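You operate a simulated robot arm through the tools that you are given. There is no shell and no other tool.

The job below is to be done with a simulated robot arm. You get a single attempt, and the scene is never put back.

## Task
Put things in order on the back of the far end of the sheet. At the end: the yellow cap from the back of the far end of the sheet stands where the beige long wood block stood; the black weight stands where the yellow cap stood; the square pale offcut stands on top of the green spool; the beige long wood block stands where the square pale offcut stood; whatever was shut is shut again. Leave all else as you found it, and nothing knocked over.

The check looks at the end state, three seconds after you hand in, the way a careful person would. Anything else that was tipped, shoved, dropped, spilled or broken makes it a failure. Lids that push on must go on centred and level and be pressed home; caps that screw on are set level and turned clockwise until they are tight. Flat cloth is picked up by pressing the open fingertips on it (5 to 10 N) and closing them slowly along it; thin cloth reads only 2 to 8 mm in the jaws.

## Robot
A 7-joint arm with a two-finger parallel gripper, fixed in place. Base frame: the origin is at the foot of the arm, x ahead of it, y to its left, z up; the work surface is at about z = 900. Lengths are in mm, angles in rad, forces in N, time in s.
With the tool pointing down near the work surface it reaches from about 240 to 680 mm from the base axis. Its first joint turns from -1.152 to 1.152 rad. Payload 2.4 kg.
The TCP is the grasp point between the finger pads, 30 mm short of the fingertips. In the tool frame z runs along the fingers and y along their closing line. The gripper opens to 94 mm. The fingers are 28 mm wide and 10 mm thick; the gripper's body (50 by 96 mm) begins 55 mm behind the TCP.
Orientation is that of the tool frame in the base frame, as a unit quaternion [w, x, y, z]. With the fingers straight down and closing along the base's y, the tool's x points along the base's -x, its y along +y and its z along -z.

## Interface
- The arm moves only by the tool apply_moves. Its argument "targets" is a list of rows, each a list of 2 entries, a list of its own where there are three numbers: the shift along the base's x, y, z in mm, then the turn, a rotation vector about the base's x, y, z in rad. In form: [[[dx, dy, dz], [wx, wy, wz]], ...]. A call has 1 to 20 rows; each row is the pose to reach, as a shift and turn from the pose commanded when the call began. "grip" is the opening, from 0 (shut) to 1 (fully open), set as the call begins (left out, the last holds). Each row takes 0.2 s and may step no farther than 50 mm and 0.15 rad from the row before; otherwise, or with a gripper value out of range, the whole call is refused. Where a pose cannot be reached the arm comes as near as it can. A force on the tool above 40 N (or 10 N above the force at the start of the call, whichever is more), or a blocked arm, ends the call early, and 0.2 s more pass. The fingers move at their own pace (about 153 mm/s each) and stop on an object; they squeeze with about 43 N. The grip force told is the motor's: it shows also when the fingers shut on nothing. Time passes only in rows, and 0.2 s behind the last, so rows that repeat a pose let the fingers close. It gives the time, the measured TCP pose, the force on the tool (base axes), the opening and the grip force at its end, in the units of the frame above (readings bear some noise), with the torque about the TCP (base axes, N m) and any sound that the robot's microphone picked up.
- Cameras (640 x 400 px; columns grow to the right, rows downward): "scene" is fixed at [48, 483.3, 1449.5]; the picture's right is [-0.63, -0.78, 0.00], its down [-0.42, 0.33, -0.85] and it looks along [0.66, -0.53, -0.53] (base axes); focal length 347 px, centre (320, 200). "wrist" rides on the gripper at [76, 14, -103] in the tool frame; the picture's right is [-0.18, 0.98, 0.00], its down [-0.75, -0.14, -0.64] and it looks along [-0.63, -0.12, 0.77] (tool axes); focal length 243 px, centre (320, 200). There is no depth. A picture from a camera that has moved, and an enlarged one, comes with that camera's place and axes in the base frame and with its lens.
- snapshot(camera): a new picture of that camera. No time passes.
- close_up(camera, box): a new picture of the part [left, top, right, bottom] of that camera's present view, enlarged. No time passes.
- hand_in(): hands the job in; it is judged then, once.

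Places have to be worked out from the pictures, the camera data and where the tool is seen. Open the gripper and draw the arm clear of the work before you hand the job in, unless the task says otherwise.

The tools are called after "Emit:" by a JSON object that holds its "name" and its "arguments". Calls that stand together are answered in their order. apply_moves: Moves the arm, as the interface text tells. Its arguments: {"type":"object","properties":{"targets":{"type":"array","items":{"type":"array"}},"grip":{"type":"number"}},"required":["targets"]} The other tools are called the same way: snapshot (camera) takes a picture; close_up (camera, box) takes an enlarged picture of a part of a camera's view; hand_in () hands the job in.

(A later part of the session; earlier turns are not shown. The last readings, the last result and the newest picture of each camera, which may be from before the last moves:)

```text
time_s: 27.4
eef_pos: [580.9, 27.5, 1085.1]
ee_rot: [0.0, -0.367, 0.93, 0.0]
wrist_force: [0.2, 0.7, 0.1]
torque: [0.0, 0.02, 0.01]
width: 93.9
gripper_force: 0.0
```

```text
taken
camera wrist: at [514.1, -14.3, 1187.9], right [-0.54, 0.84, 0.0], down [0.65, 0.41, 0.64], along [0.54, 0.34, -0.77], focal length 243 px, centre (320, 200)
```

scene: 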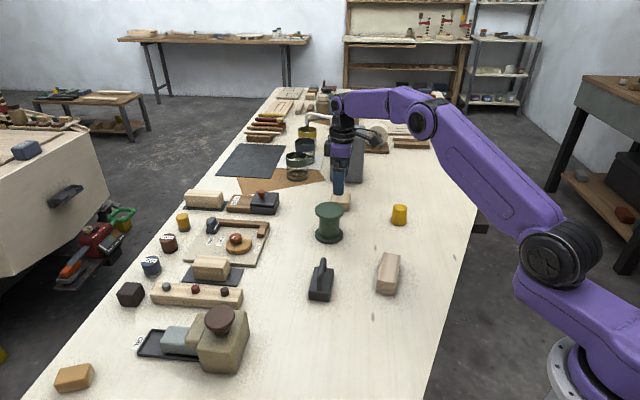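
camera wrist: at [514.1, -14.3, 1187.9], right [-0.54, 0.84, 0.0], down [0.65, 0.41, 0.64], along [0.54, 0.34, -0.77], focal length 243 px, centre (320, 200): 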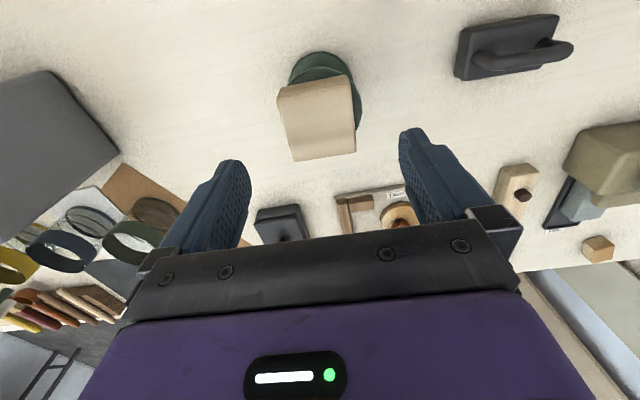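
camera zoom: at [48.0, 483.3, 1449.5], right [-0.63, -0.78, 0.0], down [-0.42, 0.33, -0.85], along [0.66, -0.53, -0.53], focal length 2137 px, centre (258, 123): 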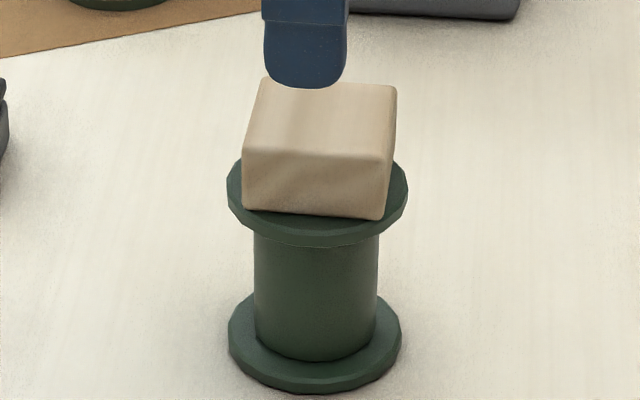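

The offcut stands stably on the spool. Next is the beige block: I swing over to ≈ (383,25) while turning the gripper to about -0.94 rad so it closes across the block's short side, and measure it.

Emit:
{"name": "apply_moves", "arguments": {"targets": [[[-10, 0, 0], [0, 0, -0.14]], [[-27, 0, 0], [0, 0, -0.28]], [[-44, 0, 0], [0, 0, -0.42]], [[-61, 0, 0], [0, 0, -0.56]], [[-78, 0, 0], [0, 0, -0.7]], [[-95, 0, 0], [0, 0, -0.84]], [[-112, 0, 0], [0, 0, -0.98]], [[-129, 0, 0], [0, 0, -1.12]], [[-146, 0, 0], [0, 0, -1.26]], [[-163, 0, 0], [0, 0, -1.4]], [[-180, -1, 0], [0, 0, -1.54]], [[-197, -2, 0], [0, 0, -1.68]], [[-197, -2, -25], [0, 0, -1.687]], [[-197, -2, -25], [0, 0, -1.687]]], "grip": 1.0}}

Emit:
{"name": "snapshot", "arguments": {"camera": "wrist"}}

Emit:
{"name": "snapshot", "arguments": {"camera": "scene"}}

```text
time_s: 30.4
eef_pos: [382.6, 25.3, 1060.3]
ee_rot: [0.001, 0.452, 0.892, 0.0]
wrist_force: [-0.7, 0.3, -0.4]
torque: [0.01, 0.04, 0.0]
width: 93.9
gripper_force: 0.0
```

```text
taken
camera wrist: at [348.4, 94.6, 1162.0], right [0.9, 0.43, 0.0], down [0.33, -0.69, 0.64], along [0.28, -0.58, -0.77], focal length 243 px, centre (320, 200)
```

wrist: 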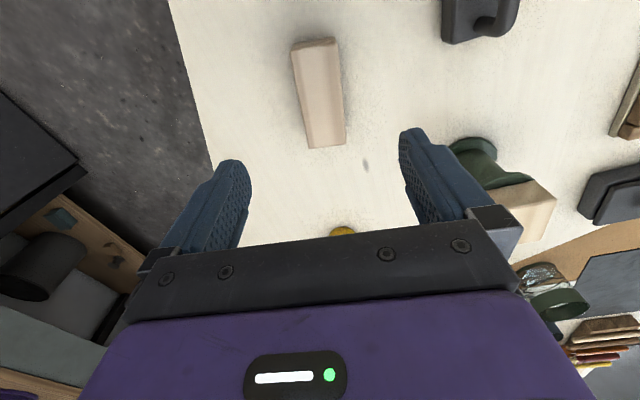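

```text
taken
```

scene: 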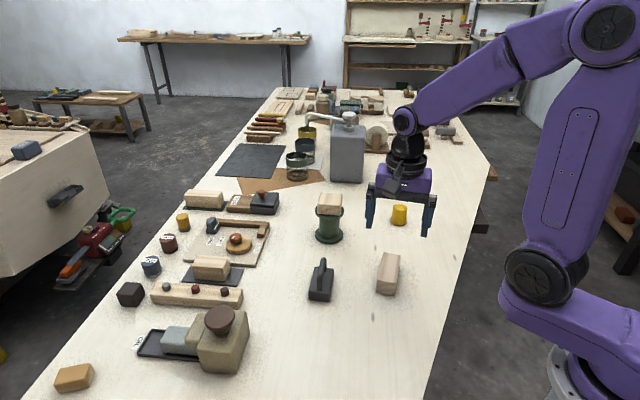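

Emit:
{"name": "close_up", "arguments": {"camera": "wrist", "box": [250, 20, 390, 160]}}

Emit:
{"name": "close_up", "arguments": {"camera": "scene", "box": [360, 240, 420, 305]}}

```text
2.86 times, centred on (320, 90) of wrist
camera zoom: at [348.4, 94.6, 1162.0], right [0.9, 0.43, 0.0], down [0.33, -0.69, 0.64], along [0.28, -0.58, -0.77], focal length 693 px, centre (320, 514)
```

zoom: 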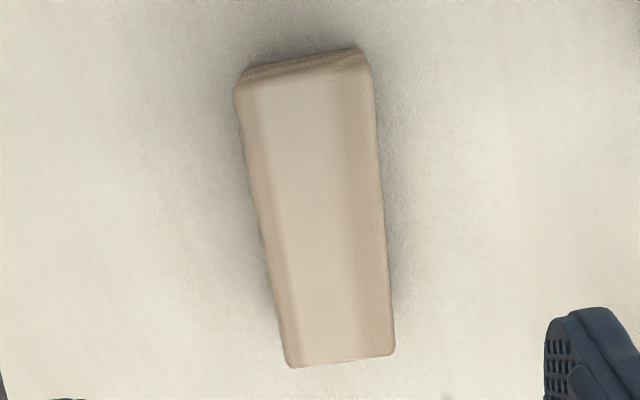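

```text
6.15 times, centred on (390, 272) of scene
camera zoom: at [48.0, 483.3, 1449.5], right [-0.63, -0.78, 0.0], down [-0.42, 0.33, -0.85], along [0.66, -0.53, -0.53], focal length 2137 px, centre (-111, -246)
```

zoom: 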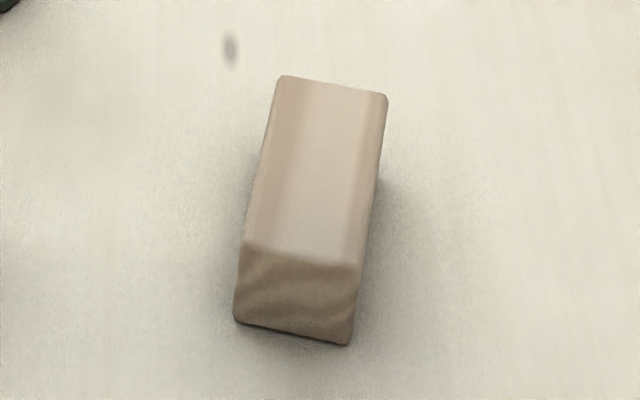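

The beige block's top corners give an 88×37.6 mm block, ~34 mm tall, centre ≈ (381.9,28.4), short side at azimuth 33.6°. I align, descend so the tips are ~3 mm above the table and close.

Emit:
{"name": "apply_moves", "arguments": {"targets": [[[-0.3, 3.3, -10], [0, 0, -0.046]], [[-0.3, 3.3, -45], [0, 0, -0.046]], [[-0.3, 3.3, -80], [0, 0, -0.046]], [[-0.3, 3.3, -105], [0, 0, -0.046]], [[-0.3, 3.3, -120], [0, 0, -0.046]], [[-0.3, 3.3, -126.5], [0, 0, -0.046]], [[-0.3, 3.3, -126.5], [0, 0, -0.046]]], "grip": 1.0}}

Emit:
{"name": "close_up", "arguments": {"camera": "wrist", "box": [200, 60, 440, 240]}}

```text
time_s: 32.0
eef_pos: [382.1, 28.6, 934.1]
ee_rot: [0.0, 0.472, 0.882, 0.0]
wrist_force: [0.7, -0.3, -0.1]
torque: [0.05, -0.01, 0.02]
width: 93.9
gripper_force: 0.1
```

```text
2.22 times, centred on (320, 150) of wrist
camera zoom: at [351.6, 99.3, 1036.1], right [0.92, 0.39, 0.0], down [0.3, -0.71, 0.64], along [0.25, -0.59, -0.77], focal length 539 px, centre (320, 311)
```

zoom: 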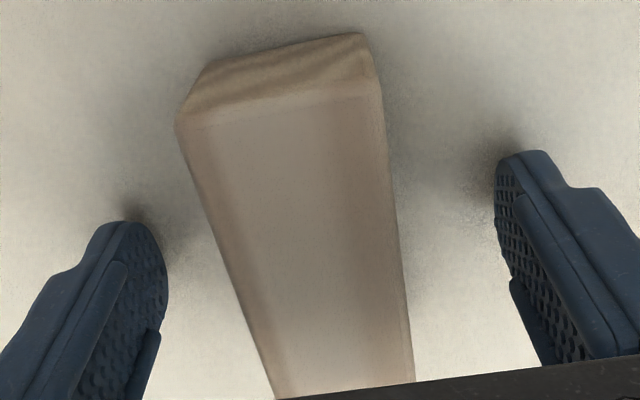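

Fingers straddle the block squarely; closing.

Emit:
{"name": "apply_moves", "arguments": {"targets": [[[0, 0, 0], [0, 0, 0]], [[0, 0, 0], [0, 0, 0]], [[0, 0, 0], [0, 0, 0]], [[0, 0, 0], [0, 0, 0]], [[0, 0, 0], [0, 0, 0]]], "grip": 0.0}}

Emit:
{"name": "close_up", "arguments": {"camera": "wrist", "box": [200, 60, 440, 240]}}

```text
time_s: 33.2
eef_pos: [381.5, 27.6, 934.2]
ee_rot: [0.0, 0.472, 0.882, -0.001]
wrist_force: [-0.7, -0.5, 0.1]
torque: [0.02, 0.0, -0.03]
width: 43.6
gripper_force: 42.9
```

```text
2.22 times, centred on (320, 150) of wrist
camera zoom: at [351.7, 99.3, 1036.3], right [0.92, 0.39, 0.0], down [0.3, -0.71, 0.64], along [0.25, -0.59, -0.77], focal length 539 px, centre (320, 311)
```

zoom: 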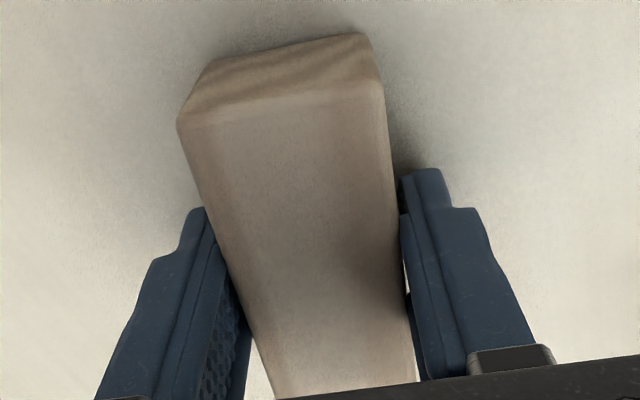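

Width 43.6 mm (ribs on the pads add ~6 mm), solid grip at 43 N. I lift slowly and check that the block comes along.

Emit:
{"name": "apply_moves", "arguments": {"targets": [[[0, 0, 2], [0, 0, 0]], [[0, 0, 6], [0, 0, 0]], [[0, 0, 12], [0, 0, 0]], [[0, 0, 24], [0, 0, 0]], [[0, 0, 42], [0, 0, 0]], [[0, 0, 65], [0, 0, 0]], [[0, 0, 90], [0, 0, 0]], [[0, 0, 115], [0, 0, 0]], [[0, 0, 138], [0, 0, 0]], [[0, 0, 150], [0, 0, 0]], [[0, 0, 150], [0, 0, 0]]], "grip": 0.0}}

Emit:
{"name": "snapshot", "arguments": {"camera": "wrist"}}

Emit:
{"name": "snapshot", "arguments": {"camera": "scene"}}

```text
time_s: 35.6
eef_pos: [383.7, 28.5, 1084.4]
ee_rot: [-0.001, 0.472, 0.882, 0.0]
wrist_force: [-1.0, 0.1, -0.1]
torque: [-0.04, 0.02, 0.03]
width: 43.6
gripper_force: 43.1
```

```text
taken
camera wrist: at [351.6, 99.8, 1186.5], right [0.92, 0.39, 0.0], down [0.3, -0.71, 0.64], along [0.25, -0.59, -0.77], focal length 243 px, centre (320, 200)
```

wrist: 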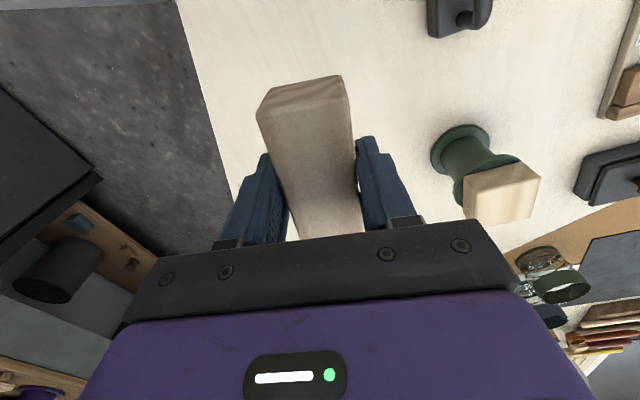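

```text
taken
```

scene: 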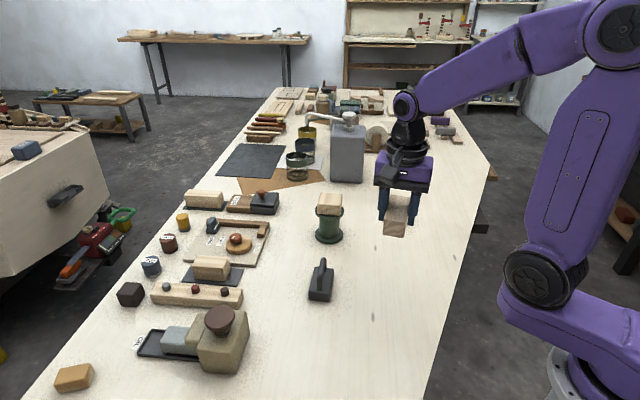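

Block held firmly. I carry it at height to above the offcut's old spot (663.7,-84.7).

Emit:
{"name": "apply_moves", "arguments": {"targets": [[[8, -5, 0], [0, 0, 0]], [[24, -13, 0], [0, 0, 0]], [[45, -24, 0], [0, 0, 0]], [[67, -35, 0], [0, 0, 0]], [[89, -45, 0], [0, 0, 0]], [[111, -55, 0], [0, 0, 0]], [[133, -64, 0], [0, 0, 0]], [[155, -72, 0], [0, 0, 0]], [[177, -80, 0], [0, 0, 0]], [[199, -88, 0], [0, 0, 0]], [[221, -95, 0], [0, 0, 0]], [[243, -102, 0], [0, 0, 0]], [[262, -108, 0], [0, 0, 0]], [[275, -112, 0], [0, 0, 0]], [[281.6, -113.3, 0], [0, 0, 0]], [[281.6, -113.3, -15], [0, 0, 0]], [[281.6, -113.3, -40], [0, 0, 0]], [[281.6, -113.3, -65], [0, 0, 0]], [[281.6, -113.3, -80], [0, 0, 0]], [[281.6, -113.3, -80], [0, 0, 0]]], "grip": 0.0}}

Emit:
{"name": "snapshot", "arguments": {"camera": "wrist"}}

Emit:
{"name": "close_up", "arguments": {"camera": "scene", "box": [280, 110, 420, 250]}}

```text
time_s: 39.8
eef_pos: [662.8, -84.9, 1003.0]
ee_rot: [0.0, 0.472, 0.882, 0.0]
wrist_force: [0.2, -0.4, -0.8]
torque: [0.01, 0.01, -0.03]
width: 43.3
gripper_force: 42.9
```

```text
taken
camera wrist: at [632.8, -13.6, 1105.8], right [0.92, 0.39, 0.0], down [0.3, -0.71, 0.64], along [0.25, -0.59, -0.77], focal length 243 px, centre (320, 200)
```

wrist: 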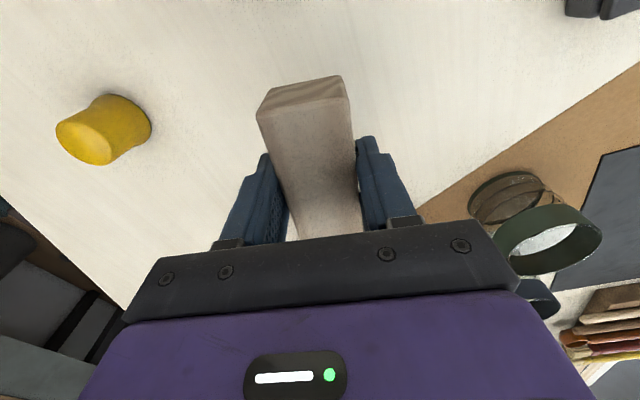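

```text
2.86 times, centred on (350, 180) of scene
camera zoom: at [48.0, 483.3, 1449.5], right [-0.63, -0.78, 0.0], down [-0.42, 0.33, -0.85], along [0.66, -0.53, -0.53], focal length 992 px, centre (234, 257)
```

zoom: 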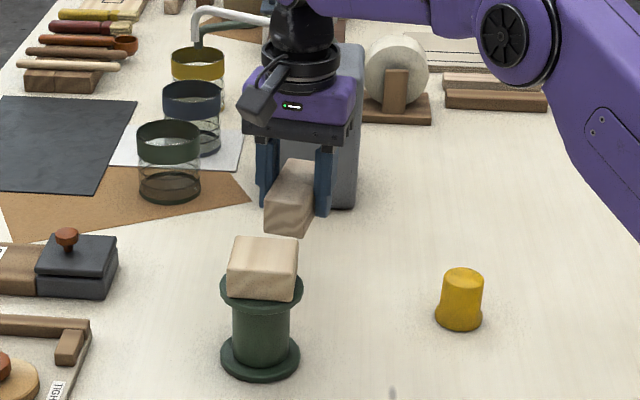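

Clearances look fine. I lower to ~4 mm above the table first.

Emit:
{"name": "apply_moves", "arguments": {"targets": [[[0.4, 0, -12], [0, 0, 0]], [[0.4, 0, -28], [0, 0, 0]], [[0.4, 0, -45], [0, 0, 0]], [[0.4, 0, -58], [0, 0, 0]], [[0.4, 0, -66], [0, 0, 0]], [[0.4, 0, -66], [0, 0, 0]]], "grip": 0.0}}

Emit:
{"name": "close_up", "arguments": {"camera": "scene", "box": [300, 130, 390, 230]}}

```text
time_s: 41.2
eef_pos: [663.8, -85.2, 936.7]
ee_rot: [0.0, 0.472, 0.881, 0.001]
wrist_force: [1.0, 0.5, -0.1]
torque: [-0.02, 0.0, -0.02]
width: 43.8
gripper_force: 43.5
```

```text
4.00 times, centred on (345, 180) of scene
camera zoom: at [48.0, 483.3, 1449.5], right [-0.63, -0.78, 0.0], down [-0.42, 0.33, -0.85], along [0.66, -0.53, -0.53], focal length 1389 px, centre (220, 280)
```

zoom: 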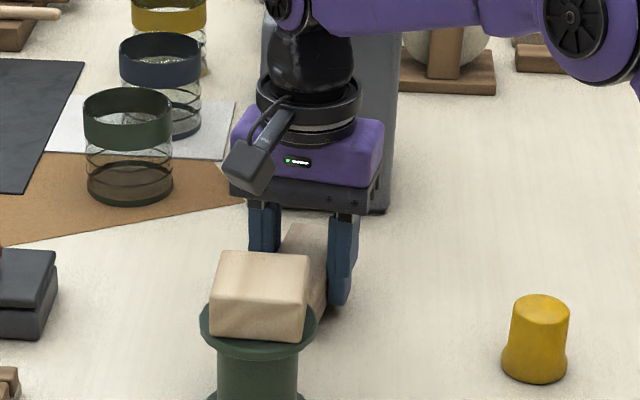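

Camera is clear of the offcut. I continue with small steps to touch down.

Emit:
{"name": "apply_moves", "arguments": {"targets": [[[0, 0, -1], [0, 0, 0]], [[0, 0, -2], [0, 0, 0]], [[0, 0, -3], [0, 0, 0]], [[0, 0, -3], [0, 0, 0]]], "grip": 0.0}}

```text
time_s: 42.2
eef_pos: [664.5, -84.8, 934.8]
ee_rot: [-0.001, 0.472, 0.882, 0.0]
wrist_force: [0.9, -0.6, -0.6]
torque: [-0.02, -0.03, 0.02]
width: 43.4
gripper_force: 42.6
```

Emit:
{"name": "apply_moves", "arguments": {"targets": [[[0, 0, -0.5], [0, 0, 0]], [[0, 0, -1], [0, 0, 0]], [[0, 0, -1], [0, 0, 0]]], "grip": 0.0}}

```text
time_s: 43.0
eef_pos: [663.0, -85.0, 933.5]
ee_rot: [0.001, 0.471, 0.882, 0.0]
wrist_force: [0.5, -0.4, -0.4]
torque: [-0.01, 0.0, 0.03]
width: 43.5
gripper_force: 43.1
```

Still no load; another small step.

Emit:
{"name": "apply_moves", "arguments": {"targets": [[[0, 0, -0.4], [0, 0, 0]], [[0, 0, -0.8], [0, 0, 0]], [[0, 0, -0.8], [0, 0, 0]]], "grip": 0.0}}

```text
time_s: 43.8
eef_pos: [664.2, -85.2, 933.8]
ee_rot: [0.001, 0.472, 0.882, 0.0]
wrist_force: [-1.3, 0.1, 6.9]
torque: [0.1, 0.08, 0.01]
width: 43.4
gripper_force: 43.1
```

The block touches the table (≈7 N). I open the gripper fully and rise straight up.

Emit:
{"name": "apply_moves", "arguments": {"targets": [[[0, 0, 0.3], [0, 0, 0]], [[0, 0, 0.3], [0, 0, 0]], [[0, 0, 0.3], [0, 0, 0]], [[0, 0, 0.3], [0, 0, 0]]], "grip": 1.0}}

Emit:
{"name": "apply_moves", "arguments": {"targets": [[[0, 0, 8], [0, 0, 0]], [[0, 0, 25], [0, 0, 0]], [[0, 0, 50], [0, 0, 0]], [[0, 0, 85], [0, 0, 0]], [[0, 0, 125], [0, 0, 0]], [[0, 0, 125], [0, 0, 0]]], "grip": 1.0}}

Emit:
{"name": "snapshot", "arguments": {"camera": "wrist"}}

Emit:
{"name": "close_up", "arguments": {"camera": "scene", "box": [290, 130, 430, 250]}}

```text
time_s: 44.8
eef_pos: [663.8, -83.5, 933.1]
ee_rot: [0.0, 0.472, 0.882, 0.0]
wrist_force: [0.2, 0.5, 0.4]
torque: [-0.02, -0.01, -0.02]
width: 94.0
gripper_force: 0.0
```

```text
time_s: 46.2
eef_pos: [663.9, -84.3, 1058.6]
ee_rot: [0.0, 0.472, 0.882, 0.0]
wrist_force: [0.1, -0.4, 0.4]
torque: [-0.03, -0.02, 0.03]
width: 94.2
gripper_force: 0.0
```

```text
taken
camera wrist: at [633.4, -13.3, 1160.8], right [0.92, 0.39, 0.0], down [0.3, -0.71, 0.64], along [0.25, -0.59, -0.77], focal length 243 px, centre (320, 200)
```

wrist: 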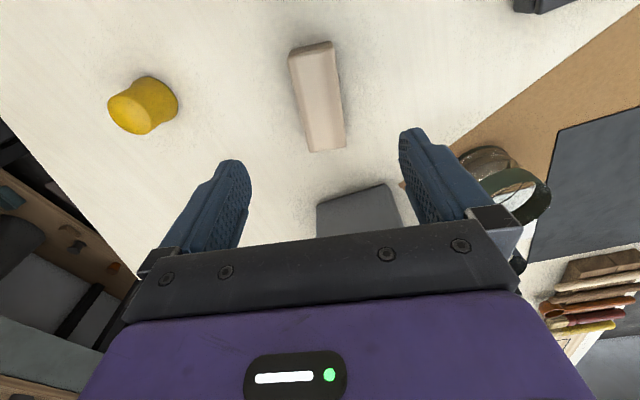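

```text
3.33 times, centred on (360, 190) of scene
camera zoom: at [48.0, 483.3, 1449.5], right [-0.63, -0.78, 0.0], down [-0.42, 0.33, -0.85], along [0.66, -0.53, -0.53], focal length 1158 px, centre (187, 233)
```

zoom: 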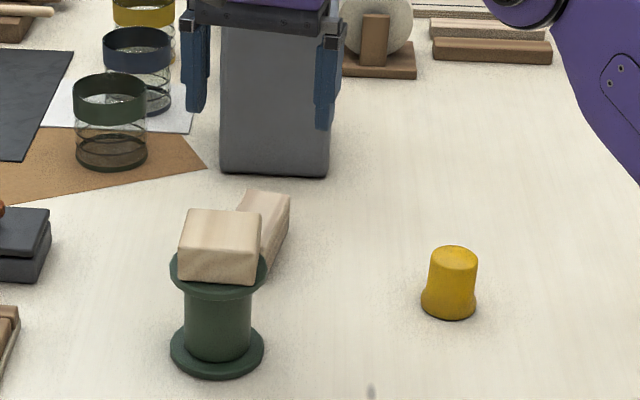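

The beige block is in place. Next, the yellow cap at ≈ (508,-154): I swing over it, turning the gripper back to yaw 0, for a closer look.

Emit:
{"name": "apply_moves", "arguments": {"targets": [[[-18, -8, 0], [0, 0, 0.123]], [[-38, -17, 0], [0, 0, 0.246]], [[-58, -26, 0], [0, 0, 0.369]], [[-78, -35, 0], [0, 0, 0.492]], [[-98, -44, 0], [0, 0, 0.615]], [[-118, -53, 0], [0, 0, 0.738]], [[-138, -62, 0], [0, 0, 0.861]], [[-156, -70, 0], [0, 0, 0.983]], [[-156, -70, 0], [0, 0, 0.983]]], "grip": 1.0}}

Emit:
{"name": "snapshot", "arguments": {"camera": "wrist"}}

Emit:
{"name": "close_up", "arguments": {"camera": "wrist", "box": [250, 60, 390, 200]}}

Emit:
{"name": "close_up", "arguments": {"camera": "scene", "box": [370, 140, 440, 240]}}

```text
time_s: 48.2
eef_pos: [508.2, -156.2, 1058.0]
ee_rot: [0.0, 0.0, 1.0, -0.001]
wrist_force: [0.6, 0.8, -0.9]
torque: [-0.03, -0.04, 0.0]
width: 94.0
gripper_force: 0.0
```

```text
taken
camera wrist: at [431.7, -141.0, 1160.3], right [0.18, 0.98, 0.0], down [0.75, -0.14, 0.64], along [0.63, -0.12, -0.77], focal length 243 px, centre (320, 200)
```

wrist: 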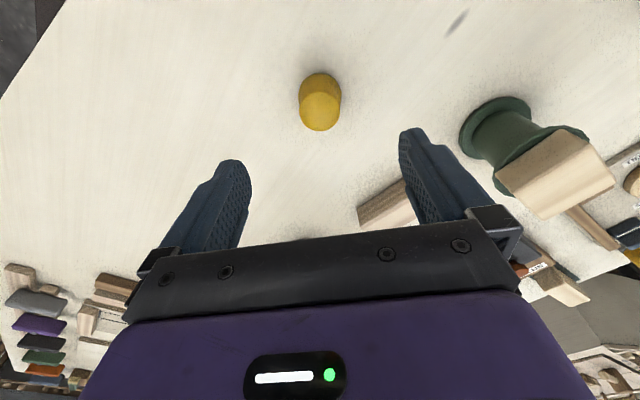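

```text
2.86 times, centred on (320, 130) of wrist
camera zoom: at [431.7, -141.0, 1160.3], right [0.18, 0.98, 0.0], down [0.75, -0.14, 0.64], along [0.63, -0.12, -0.77], focal length 693 px, centre (320, 400)
```

zoom: 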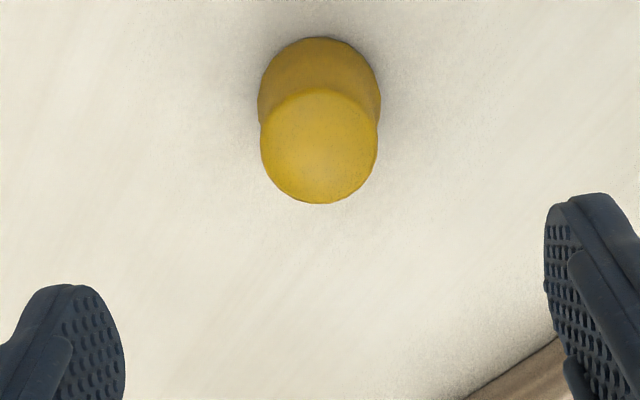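

```text
4.00 times, centred on (405, 190) of scene
camera zoom: at [48.0, 483.3, 1449.5], right [-0.63, -0.78, 0.0], down [-0.42, 0.33, -0.85], along [0.66, -0.53, -0.53], focal length 1389 px, centre (-20, 240)
```

zoom: 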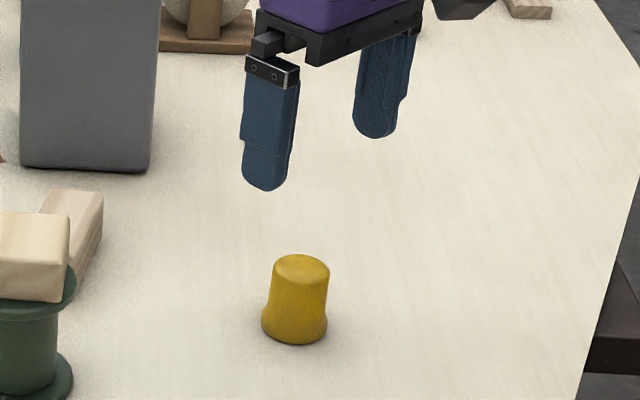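

The cap is centred at ≈ (507.2,-155.6), top dia ≈37 mm, base ≈42 mm, ~45 mm tall. I descend around it with tips ~6 mm above the table and close.

Emit:
{"name": "apply_moves", "arguments": {"targets": [[[-0.5, -0.3, -25], [0, 0, 0]], [[-0.5, -0.3, -60], [0, 0, 0]], [[-0.5, -0.3, -90], [0, 0, 0]], [[-0.5, -0.3, -112], [0, 0, 0]], [[-0.5, -0.3, -121.5], [0, 0, 0]], [[-0.5, -0.3, -121.5], [0, 0, 0]]], "grip": 1.0}}

Emit:
{"name": "close_up", "arguments": {"camera": "wrist", "box": [200, 60, 440, 240]}}

Emit:
{"name": "close_up", "arguments": {"camera": "scene", "box": [370, 170, 430, 240]}}

```text
time_s: 49.6
eef_pos: [508.0, -155.0, 936.7]
ee_rot: [0.0, 0.0, 1.0, 0.001]
wrist_force: [0.3, 0.6, 0.4]
torque: [0.01, 0.02, 0.0]
width: 94.0
gripper_force: 0.0
```

```text
2.22 times, centred on (320, 150) of wrist
camera zoom: at [431.1, -141.6, 1039.1], right [0.18, 0.98, 0.0], down [0.75, -0.14, 0.64], along [0.63, -0.12, -0.77], focal length 539 px, centre (320, 311)
```

zoom: 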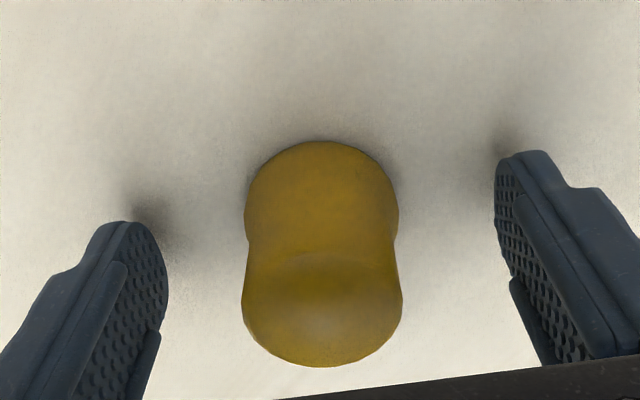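

```text
5.71 times, centred on (400, 205) of scene
camera zoom: at [48.0, 483.3, 1449.5], right [-0.63, -0.78, 0.0], down [-0.42, 0.33, -0.85], along [0.66, -0.53, -0.53], focal length 1984 px, centre (-137, 171)
```

zoom: 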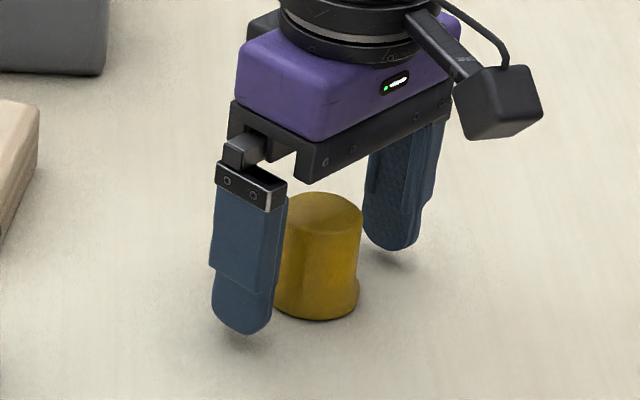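

The cap is centred between the fingers. Closing.

Emit:
{"name": "apply_moves", "arguments": {"targets": [[[0, 0, 0], [0, 0, 0]], [[0, 0, 0], [0, 0, 0]], [[0, 0, 0], [0, 0, 0]], [[0, 0, 0], [0, 0, 0]], [[0, 0, 0], [0, 0, 0]]], "grip": 0.0}}

Emit:
{"name": "close_up", "arguments": {"camera": "wrist", "box": [200, 60, 440, 240]}}

Emit:
{"name": "close_up", "arguments": {"camera": "scene", "box": [370, 170, 430, 240]}}

```text
time_s: 50.8
eef_pos: [508.1, -155.7, 937.2]
ee_rot: [0.0, 0.0, 1.0, 0.0]
wrist_force: [0.3, 0.3, -1.0]
torque: [0.01, -0.02, 0.03]
width: 38.7
gripper_force: 43.1
```

```text
2.22 times, centred on (320, 150) of wrist
camera zoom: at [431.1, -141.6, 1039.3], right [0.18, 0.98, 0.0], down [0.75, -0.14, 0.64], along [0.63, -0.12, -0.77], focal length 539 px, centre (320, 311)
```

zoom: 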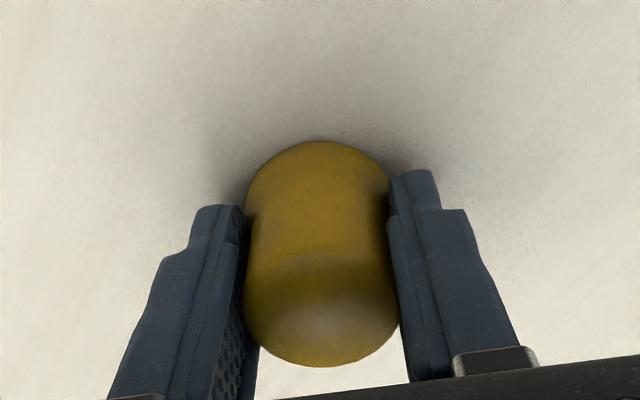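

```text
5.71 times, centred on (400, 205) of scene
camera zoom: at [48.0, 483.3, 1449.5], right [-0.63, -0.78, 0.0], down [-0.42, 0.33, -0.85], along [0.66, -0.53, -0.53], focal length 1984 px, centre (-137, 171)
```

zoom: 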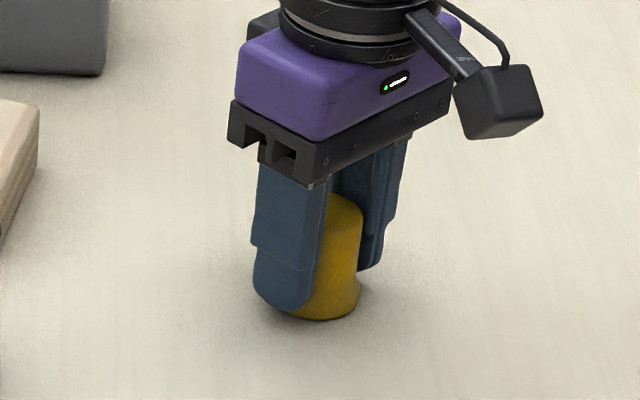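

Cap gripped (38.7 mm, 43 N). I lift it slowly first.

Emit:
{"name": "apply_moves", "arguments": {"targets": [[[0, 0, 1.5], [0, 0, 0]], [[0, 0, 4], [0, 0, 0]], [[0, 0, 8], [0, 0, 0]], [[0, 0, 15], [0, 0, 0]], [[0, 0, 28], [0, 0, 0]], [[0, 0, 45], [0, 0, 0]], [[0, 0, 60], [0, 0, 0]], [[0, 0, 70], [0, 0, 0]], [[0, 0, 70], [0, 0, 0]]], "grip": 0.0}}

Emit:
{"name": "snapshot", "arguments": {"camera": "wrist"}}

Emit:
{"name": "snapshot", "arguments": {"camera": "scene"}}

```text
time_s: 52.8
eef_pos: [507.9, -156.2, 1008.5]
ee_rot: [0.0, 0.001, 1.0, 0.001]
wrist_force: [1.4, -0.2, -1.0]
torque: [0.01, -0.01, 0.0]
width: 38.5
gripper_force: 43.3
```

```text
taken
camera wrist: at [431.4, -141.2, 1109.4], right [0.18, 0.98, 0.0], down [0.75, -0.14, 0.64], along [0.63, -0.12, -0.77], focal length 243 px, centre (320, 200)
```

wrist: 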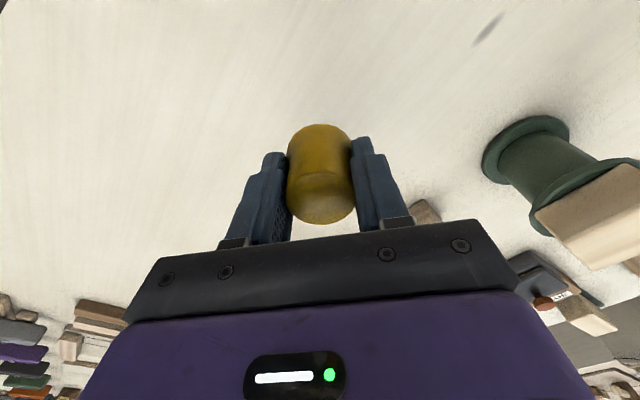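

```text
taken
```

scene: 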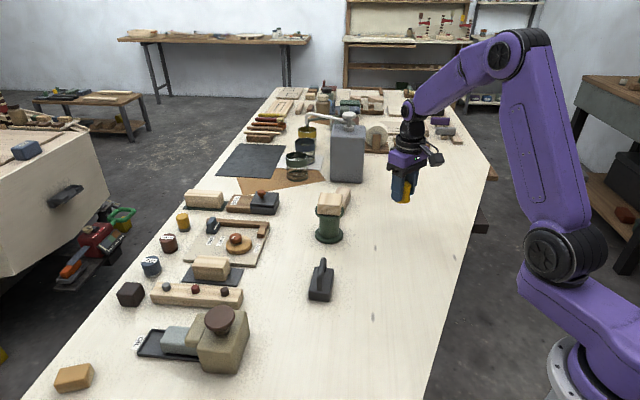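

Cap held and upright. I carry it over to the beige block's old spot (381.9,28.4) and lower part-way.

Emit:
{"name": "apply_moves", "arguments": {"targets": [[[-5, 7, 0], [0, 0, 0]], [[-15, 22, 0], [0, 0, 0]], [[-29, 42, 0], [0, 0, 0]], [[-43, 63, 0], [0, 0, 0]], [[-57, 84, 0], [0, 0, 0]], [[-71, 104, 0], [0, 0, 0]], [[-85, 124, 0], [0, 0, 0]], [[-99, 145, 0], [0, 0, 0]], [[-112, 164, 0], [0, 0, 0]], [[-121, 178, 0], [0, 0, 0]], [[-125.7, 184, 0], [0, 0, 0]], [[-125.7, 184, -15], [0, 0, 0]], [[-125.7, 184, -35], [0, 0, 0]], [[-125.7, 184, -52], [0, 0, 0]], [[-125.7, 184, -62], [0, 0, 0]], [[-125.7, 184, -66], [0, 0, 0]], [[-125.7, 184, -66], [0, 0, 0]]], "grip": 0.0}}

Emit:
{"name": "close_up", "arguments": {"camera": "scene", "box": [350, 200, 440, 310]}}

Emit:
{"name": "snapshot", "arguments": {"camera": "wrist"}}

```text
time_s: 56.4
eef_pos: [381.6, 29.2, 940.8]
ee_rot: [0.0, 0.001, 1.0, 0.0]
wrist_force: [-0.4, 0.1, -0.9]
torque: [0.01, -0.01, 0.01]
width: 37.9
gripper_force: 43.4
```

```text
3.64 times, centred on (395, 255) of scene
camera zoom: at [48.0, 483.3, 1449.5], right [-0.63, -0.78, 0.0], down [-0.42, 0.33, -0.85], along [0.66, -0.53, -0.53], focal length 1263 px, centre (47, 0)
```

zoom: 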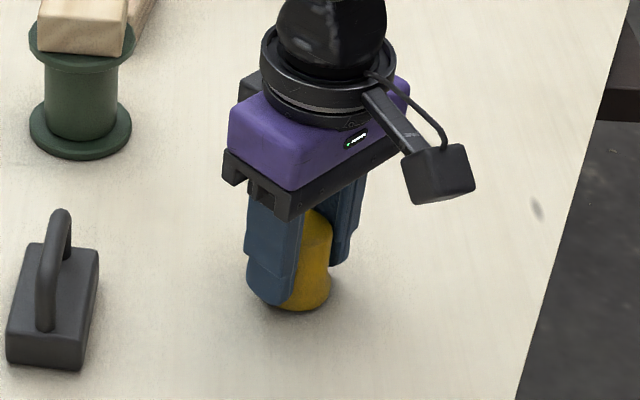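

```text
taken
camera wrist: at [304.9, 43.2, 1043.0], right [0.18, 0.98, 0.0], down [0.75, -0.14, 0.64], along [0.63, -0.12, -0.77], focal length 243 px, centre (320, 200)
```

wrist: 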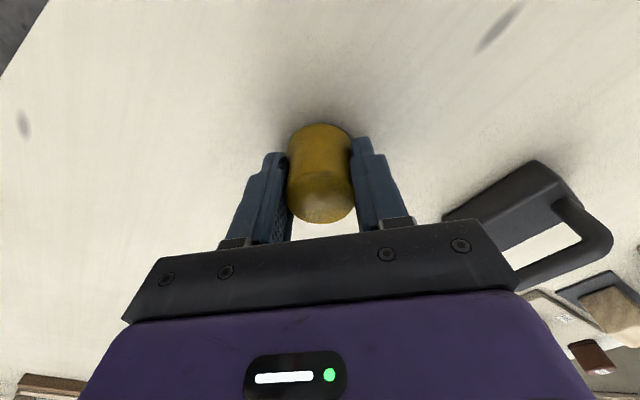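

Near the table now. I step down gently to touch.

Emit:
{"name": "apply_moves", "arguments": {"targets": [[[0, 0, -1], [0, 0, 0]], [[0, 0, -2], [0, 0, 0]], [[0, 0, -2.5], [0, 0, 0]], [[0, 0, -2.5], [0, 0, 0]]], "grip": 0.0}}

```text
time_s: 57.4
eef_pos: [382.0, 29.3, 939.0]
ee_rot: [-0.001, 0.0, 1.0, 0.0]
wrist_force: [0.1, 0.2, 0.0]
torque: [0.04, -0.03, 0.01]
width: 38.2
gripper_force: 43.6
```

Emit:
{"name": "apply_moves", "arguments": {"targets": [[[0, 0, -0.5], [0, 0, 0]], [[0, 0, -1], [0, 0, 0]], [[0, 0, -1], [0, 0, 0]]], "grip": 0.0}}

```text
time_s: 58.4
eef_pos: [381.0, 27.9, 937.8]
ee_rot: [0.0, -0.001, 1.0, 0.001]
wrist_force: [-4.2, -0.8, 12.2]
torque: [0.11, 0.11, 0.04]
width: 38.3
gripper_force: 43.2
stopped in row 3: the force on the tool passed its limit at 41 N (the readings are from after the stop); the commanded pose is now the measured one
```

Touchdown (12 N remaining). I open the gripper here.

Emit:
{"name": "apply_moves", "arguments": {"targets": [[[0, 0, 0.3], [0, 0, 0]], [[0, 0, 0.3], [0, 0, 0]], [[0, 0, 0.3], [0, 0, 0]]], "grip": 1.0}}

Emit:
{"name": "snapshot", "arguments": {"camera": "wrist"}}

Emit:
{"name": "close_up", "arguments": {"camera": "scene", "box": [350, 200, 440, 310]}}

```text
time_s: 59.2
eef_pos: [383.0, 29.7, 938.4]
ee_rot: [0.001, 0.0, 1.0, 0.0]
wrist_force: [0.0, -0.3, 0.8]
torque: [0.03, -0.01, -0.01]
width: 94.0
gripper_force: 0.0
```

```text
taken
camera wrist: at [305.6, 43.1, 1040.3], right [0.18, 0.98, 0.0], down [0.75, -0.14, 0.64], along [0.63, -0.12, -0.77], focal length 243 px, centre (320, 200)
```

wrist: 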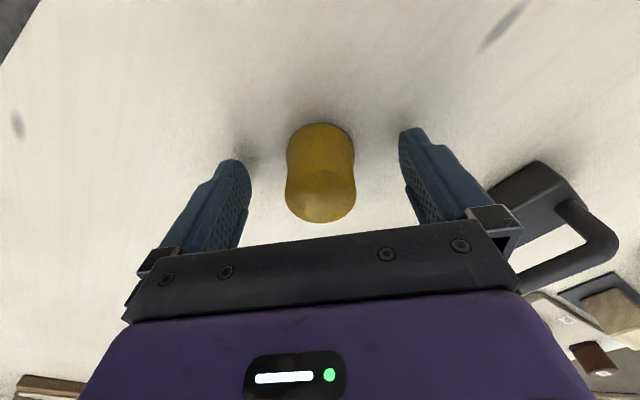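

```text
3.64 times, centred on (395, 255) of scene
camera zoom: at [48.0, 483.3, 1449.5], right [-0.63, -0.78, 0.0], down [-0.42, 0.33, -0.85], along [0.66, -0.53, -0.53], focal length 1263 px, centre (47, 0)
```

zoom: 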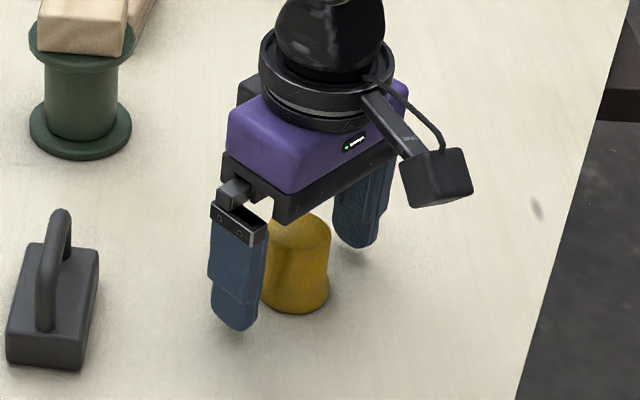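

The cap stands upright at the block's old spot. I rise straight up, then swing over to the black weight near (450,158) with yaw ≈ -0.94.

Emit:
{"name": "apply_moves", "arguments": {"targets": [[[0, 0, 10], [0, 0, 0]], [[0, 0, 35], [0, 0, 0]], [[0, 0, 75], [0, 0, 0]], [[0, 0, 120], [0, 0, 0]], [[9, 17, 130], [0, 0, -0.135]], [[18, 35, 130], [0, 0, -0.27]], [[28, 53, 130], [0, 0, -0.405]], [[38, 71, 130], [0, 0, -0.54]], [[48, 89, 130], [0, 0, -0.675]], [[58, 107, 130], [0, 0, -0.81]], [[68, 127, 130], [0, 0, -0.94]], [[68, 127, 130], [0, 0, -0.94]]], "grip": 1.0}}

Emit:
{"name": "snapshot", "arguments": {"camera": "wrist"}}

Emit:
{"name": "close_up", "arguments": {"camera": "wrist", "box": [240, 20, 400, 180]}}

Emit:
{"name": "snapshot", "arguments": {"camera": "scene"}}

```text
time_s: 61.8
eef_pos: [450.8, 154.9, 1068.6]
ee_rot: [0.0, 0.453, 0.892, 0.0]
wrist_force: [0.0, -0.2, -0.4]
torque: [-0.06, 0.01, -0.01]
width: 93.8
gripper_force: 0.1
```

```text
taken
camera wrist: at [416.7, 225.2, 1170.3], right [0.9, 0.43, 0.0], down [0.33, -0.69, 0.64], along [0.28, -0.58, -0.77], focal length 243 px, centre (320, 200)
```

wrist: 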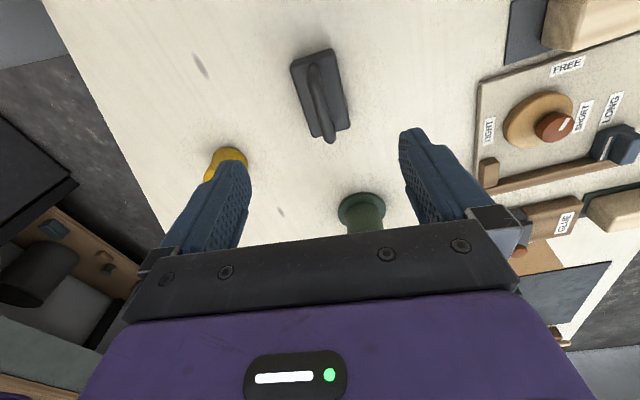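

```text
2.50 times, centred on (320, 100) of wrist
camera zoom: at [416.7, 225.2, 1170.3], right [0.9, 0.43, 0.0], down [0.33, -0.69, 0.64], along [0.28, -0.58, -0.77], focal length 606 px, centre (320, 450)
```

zoom: 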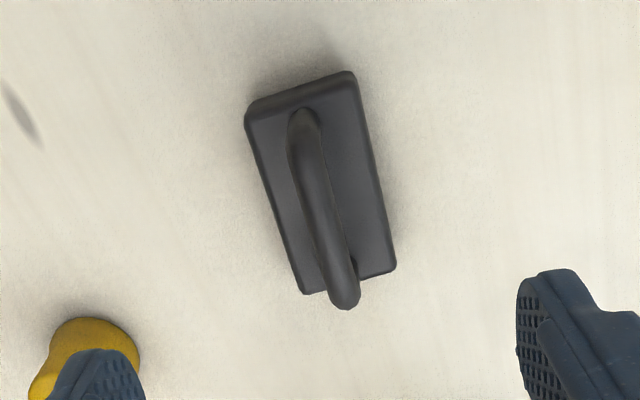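

```text
taken
```

scene: 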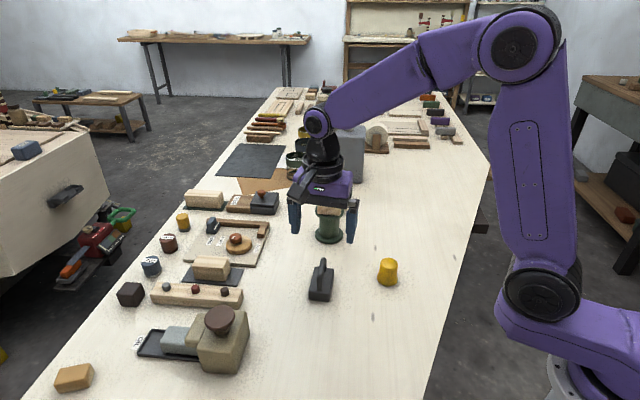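

The weight's base is ≈ 41×70 mm, centre ≈ (452.8,156.5), short side at azimuth 42°, base top z≈923, handle top ≈962. I align with the handle and go down to z≈1000 for another look.

Emit:
{"name": "apply_moves", "arguments": {"targets": [[[2.2, 1.2, -10], [0, 0, 0.102]], [[2.2, 1.2, -40], [0, 0, 0.102]], [[2.2, 1.2, -68], [0, 0, 0.102]], [[2.2, 1.2, -68], [0, 0, 0.102]]], "grip": 1.0}}

Emit:
{"name": "close_up", "arguments": {"camera": "wrist", "box": [220, 20, 420, 220]}}

Emit:
{"name": "close_up", "arguments": {"camera": "scene", "box": [270, 200, 370, 310]}}

```text
time_s: 62.8
eef_pos: [452.5, 157.1, 999.2]
ee_rot: [0.001, 0.406, 0.914, 0.0]
wrist_force: [-0.4, 0.4, 0.5]
torque: [0.0, 0.0, -0.03]
width: 94.1
gripper_force: 0.1
```

```text
2.00 times, centred on (320, 120) of wrist
camera zoom: at [411.2, 223.3, 1101.8], right [0.85, 0.52, 0.0], down [0.4, -0.65, 0.64], along [0.34, -0.55, -0.77], focal length 485 px, centre (320, 360)
```

zoom: 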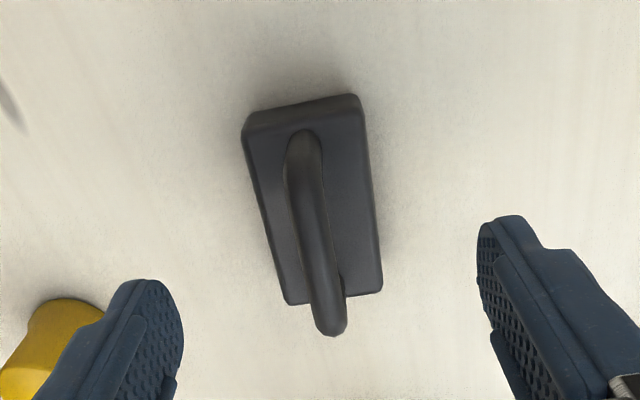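

```text
3.64 times, centred on (320, 255) of scene
camera zoom: at [48.0, 483.3, 1449.5], right [-0.63, -0.78, 0.0], down [-0.42, 0.33, -0.85], along [0.66, -0.53, -0.53], focal length 1263 px, centre (320, 0)
```

zoom: 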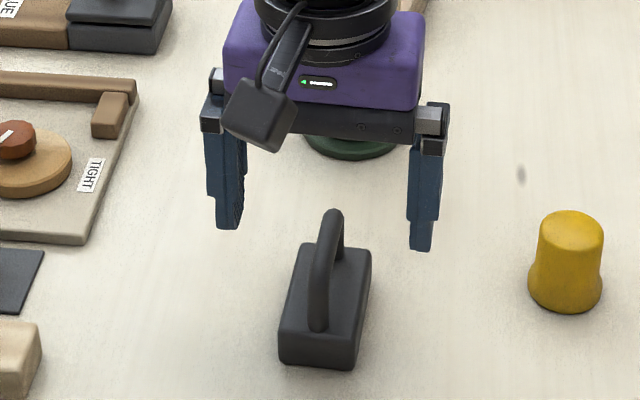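

Alignment is good: base centre (452.8,156.1), handle bar centre about z≈956. I shift slightly, descend to TCP z≈957 with the fingers outside the base, and check.

Emit:
{"name": "apply_moves", "arguments": {"targets": [[[0.6, -1.2, -12], [0, 0, 0]], [[0.6, -1.2, -28], [0, 0, 0]], [[0.6, -1.2, -38], [0, 0, 0]], [[0.6, -1.2, -42], [0, 0, 0]], [[0.6, -1.2, -42], [0, 0, 0]]], "grip": 1.0}}

Emit:
{"name": "close_up", "arguments": {"camera": "wrist", "box": [200, 40, 440, 240]}}

Emit:
{"name": "close_up", "arguments": {"camera": "scene", "box": [270, 220, 370, 310]}}

```text
time_s: 64.0
eef_pos: [453.8, 156.0, 958.1]
ee_rot: [0.001, 0.406, 0.914, 0.0]
wrist_force: [0.1, -0.4, -1.4]
torque: [-0.02, 0.01, 0.02]
width: 94.1
gripper_force: 0.0
```

```text
2.00 times, centred on (320, 140) of wrist
camera zoom: at [412.2, 221.9, 1060.3], right [0.85, 0.52, 0.0], down [0.4, -0.65, 0.64], along [0.33, -0.55, -0.77], focal length 485 px, centre (320, 320)
```

zoom: 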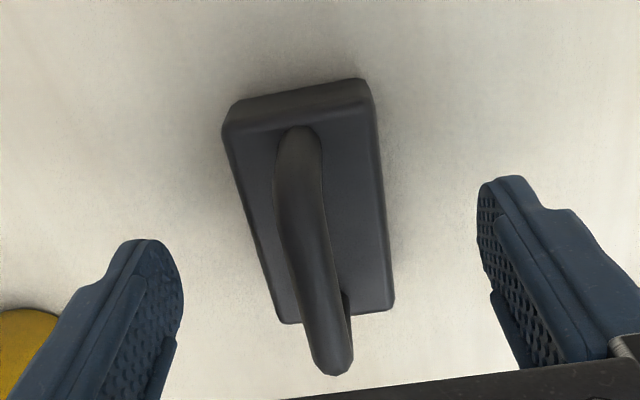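

```text
4.44 times, centred on (320, 265) of scene
camera zoom: at [48.0, 483.3, 1449.5], right [-0.63, -0.78, 0.0], down [-0.42, 0.33, -0.85], along [0.66, -0.53, -0.53], focal length 1543 px, centre (320, -89)
```

zoom: 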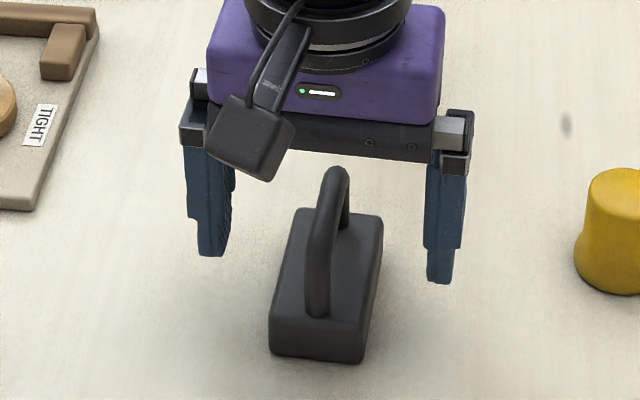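

Scene projection of the fingertips suggests only a few mm over the base top, so I raise 4.5 mm for margin and pre-close to about 30 mm around the handle.

Emit:
{"name": "apply_moves", "arguments": {"targets": [[[0, 0, 4.5], [0, 0, 0]], [[0, 0, 4.5], [0, 0, 0]]], "grip": 1.0}}

Emit:
{"name": "apply_moves", "arguments": {"targets": [[[0, 0, 0], [0, 0, 0]], [[0, 0, 0], [0, 0, 0]], [[0, 0, 0], [0, 0, 0]]], "grip": 0.35}}

Emit:
{"name": "close_up", "arguments": {"camera": "wrist", "box": [200, 40, 440, 240]}}

Emit:
{"name": "close_up", "arguments": {"camera": "scene", "box": [285, 235, 355, 305]}}

```text
time_s: 64.6
eef_pos: [453.0, 156.3, 964.1]
ee_rot: [0.0, 0.407, 0.914, 0.001]
wrist_force: [0.7, 0.3, -0.3]
torque: [0.01, -0.02, -0.03]
width: 93.9
gripper_force: 0.1
```

```text
time_s: 65.4
eef_pos: [453.5, 155.5, 963.1]
ee_rot: [0.002, 0.406, 0.914, -0.001]
wrist_force: [0.2, 0.2, 0.2]
torque: [0.0, -0.04, 0.02]
width: 33.2
gripper_force: 0.1
```

```text
2.00 times, centred on (320, 140) of wrist
camera zoom: at [412.3, 222.1, 1064.9], right [0.85, 0.52, 0.0], down [0.4, -0.65, 0.64], along [0.33, -0.55, -0.77], focal length 485 px, centre (320, 320)
```

zoom: 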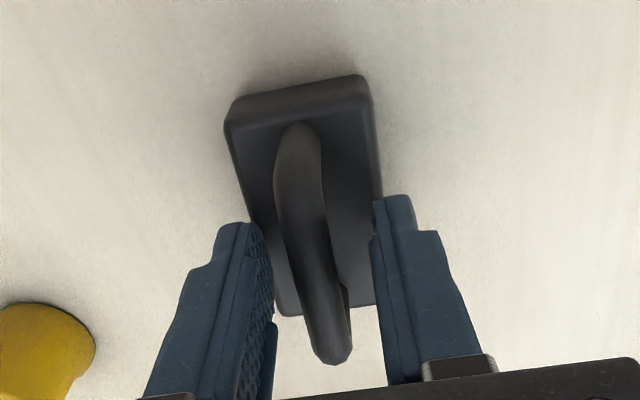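

```text
5.71 times, centred on (320, 270) of scene
camera zoom: at [48.0, 483.3, 1449.5], right [-0.63, -0.78, 0.0], down [-0.42, 0.33, -0.85], along [0.66, -0.53, -0.53], focal length 1984 px, centre (320, -200)
```

zoom: 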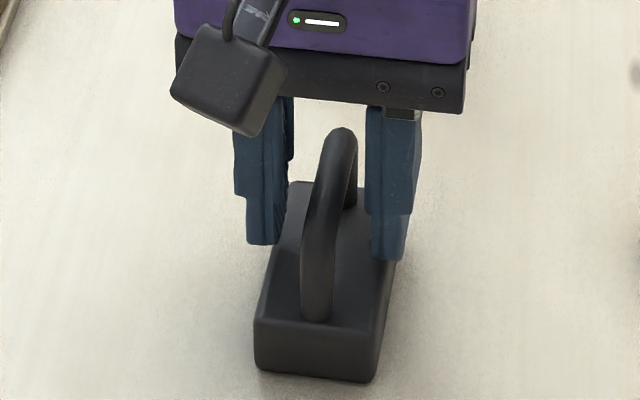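

Fingers straddle the handle cleanly above the base. Closing on the bar.

Emit:
{"name": "apply_moves", "arguments": {"targets": [[[0, 0, 0], [0, 0, 0]], [[0, 0, 0], [0, 0, 0]], [[0, 0, 0], [0, 0, 0]], [[0, 0, 0], [0, 0, 0]]], "grip": 0.0}}

Emit:
{"name": "close_up", "arguments": {"camera": "wrist", "box": [200, 40, 440, 240]}}

Emit:
{"name": "close_up", "arguments": {"camera": "scene", "box": [285, 235, 355, 305]}}

```text
time_s: 66.4
eef_pos: [453.3, 156.0, 962.4]
ee_rot: [0.001, 0.407, 0.913, 0.001]
wrist_force: [-3.4, -2.4, 8.7]
torque: [0.13, 0.13, -0.04]
width: 14.4
gripper_force: 42.8
```

```text
2.00 times, centred on (320, 140) of wrist
camera zoom: at [412.1, 221.9, 1065.1], right [0.85, 0.52, 0.0], down [0.4, -0.65, 0.64], along [0.33, -0.55, -0.77], focal length 485 px, centre (320, 320)
```

zoom: 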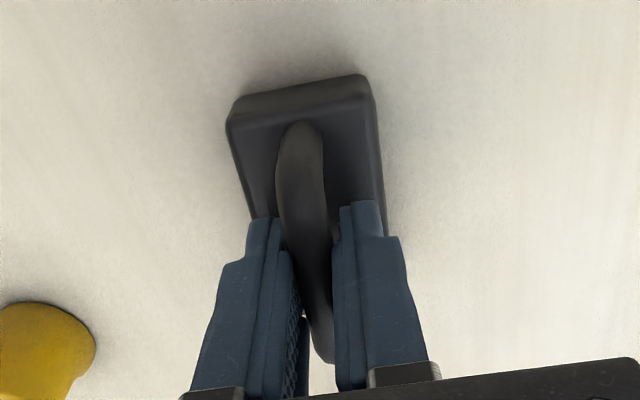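

```text
5.71 times, centred on (320, 270) of scene
camera zoom: at [47.8, 483.1, 1449.5], right [-0.63, -0.78, 0.0], down [-0.42, 0.33, -0.85], along [0.66, -0.53, -0.53], focal length 1984 px, centre (320, -200)
```

zoom: 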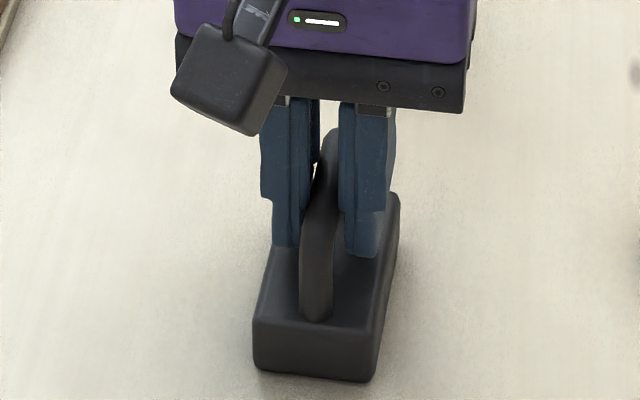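

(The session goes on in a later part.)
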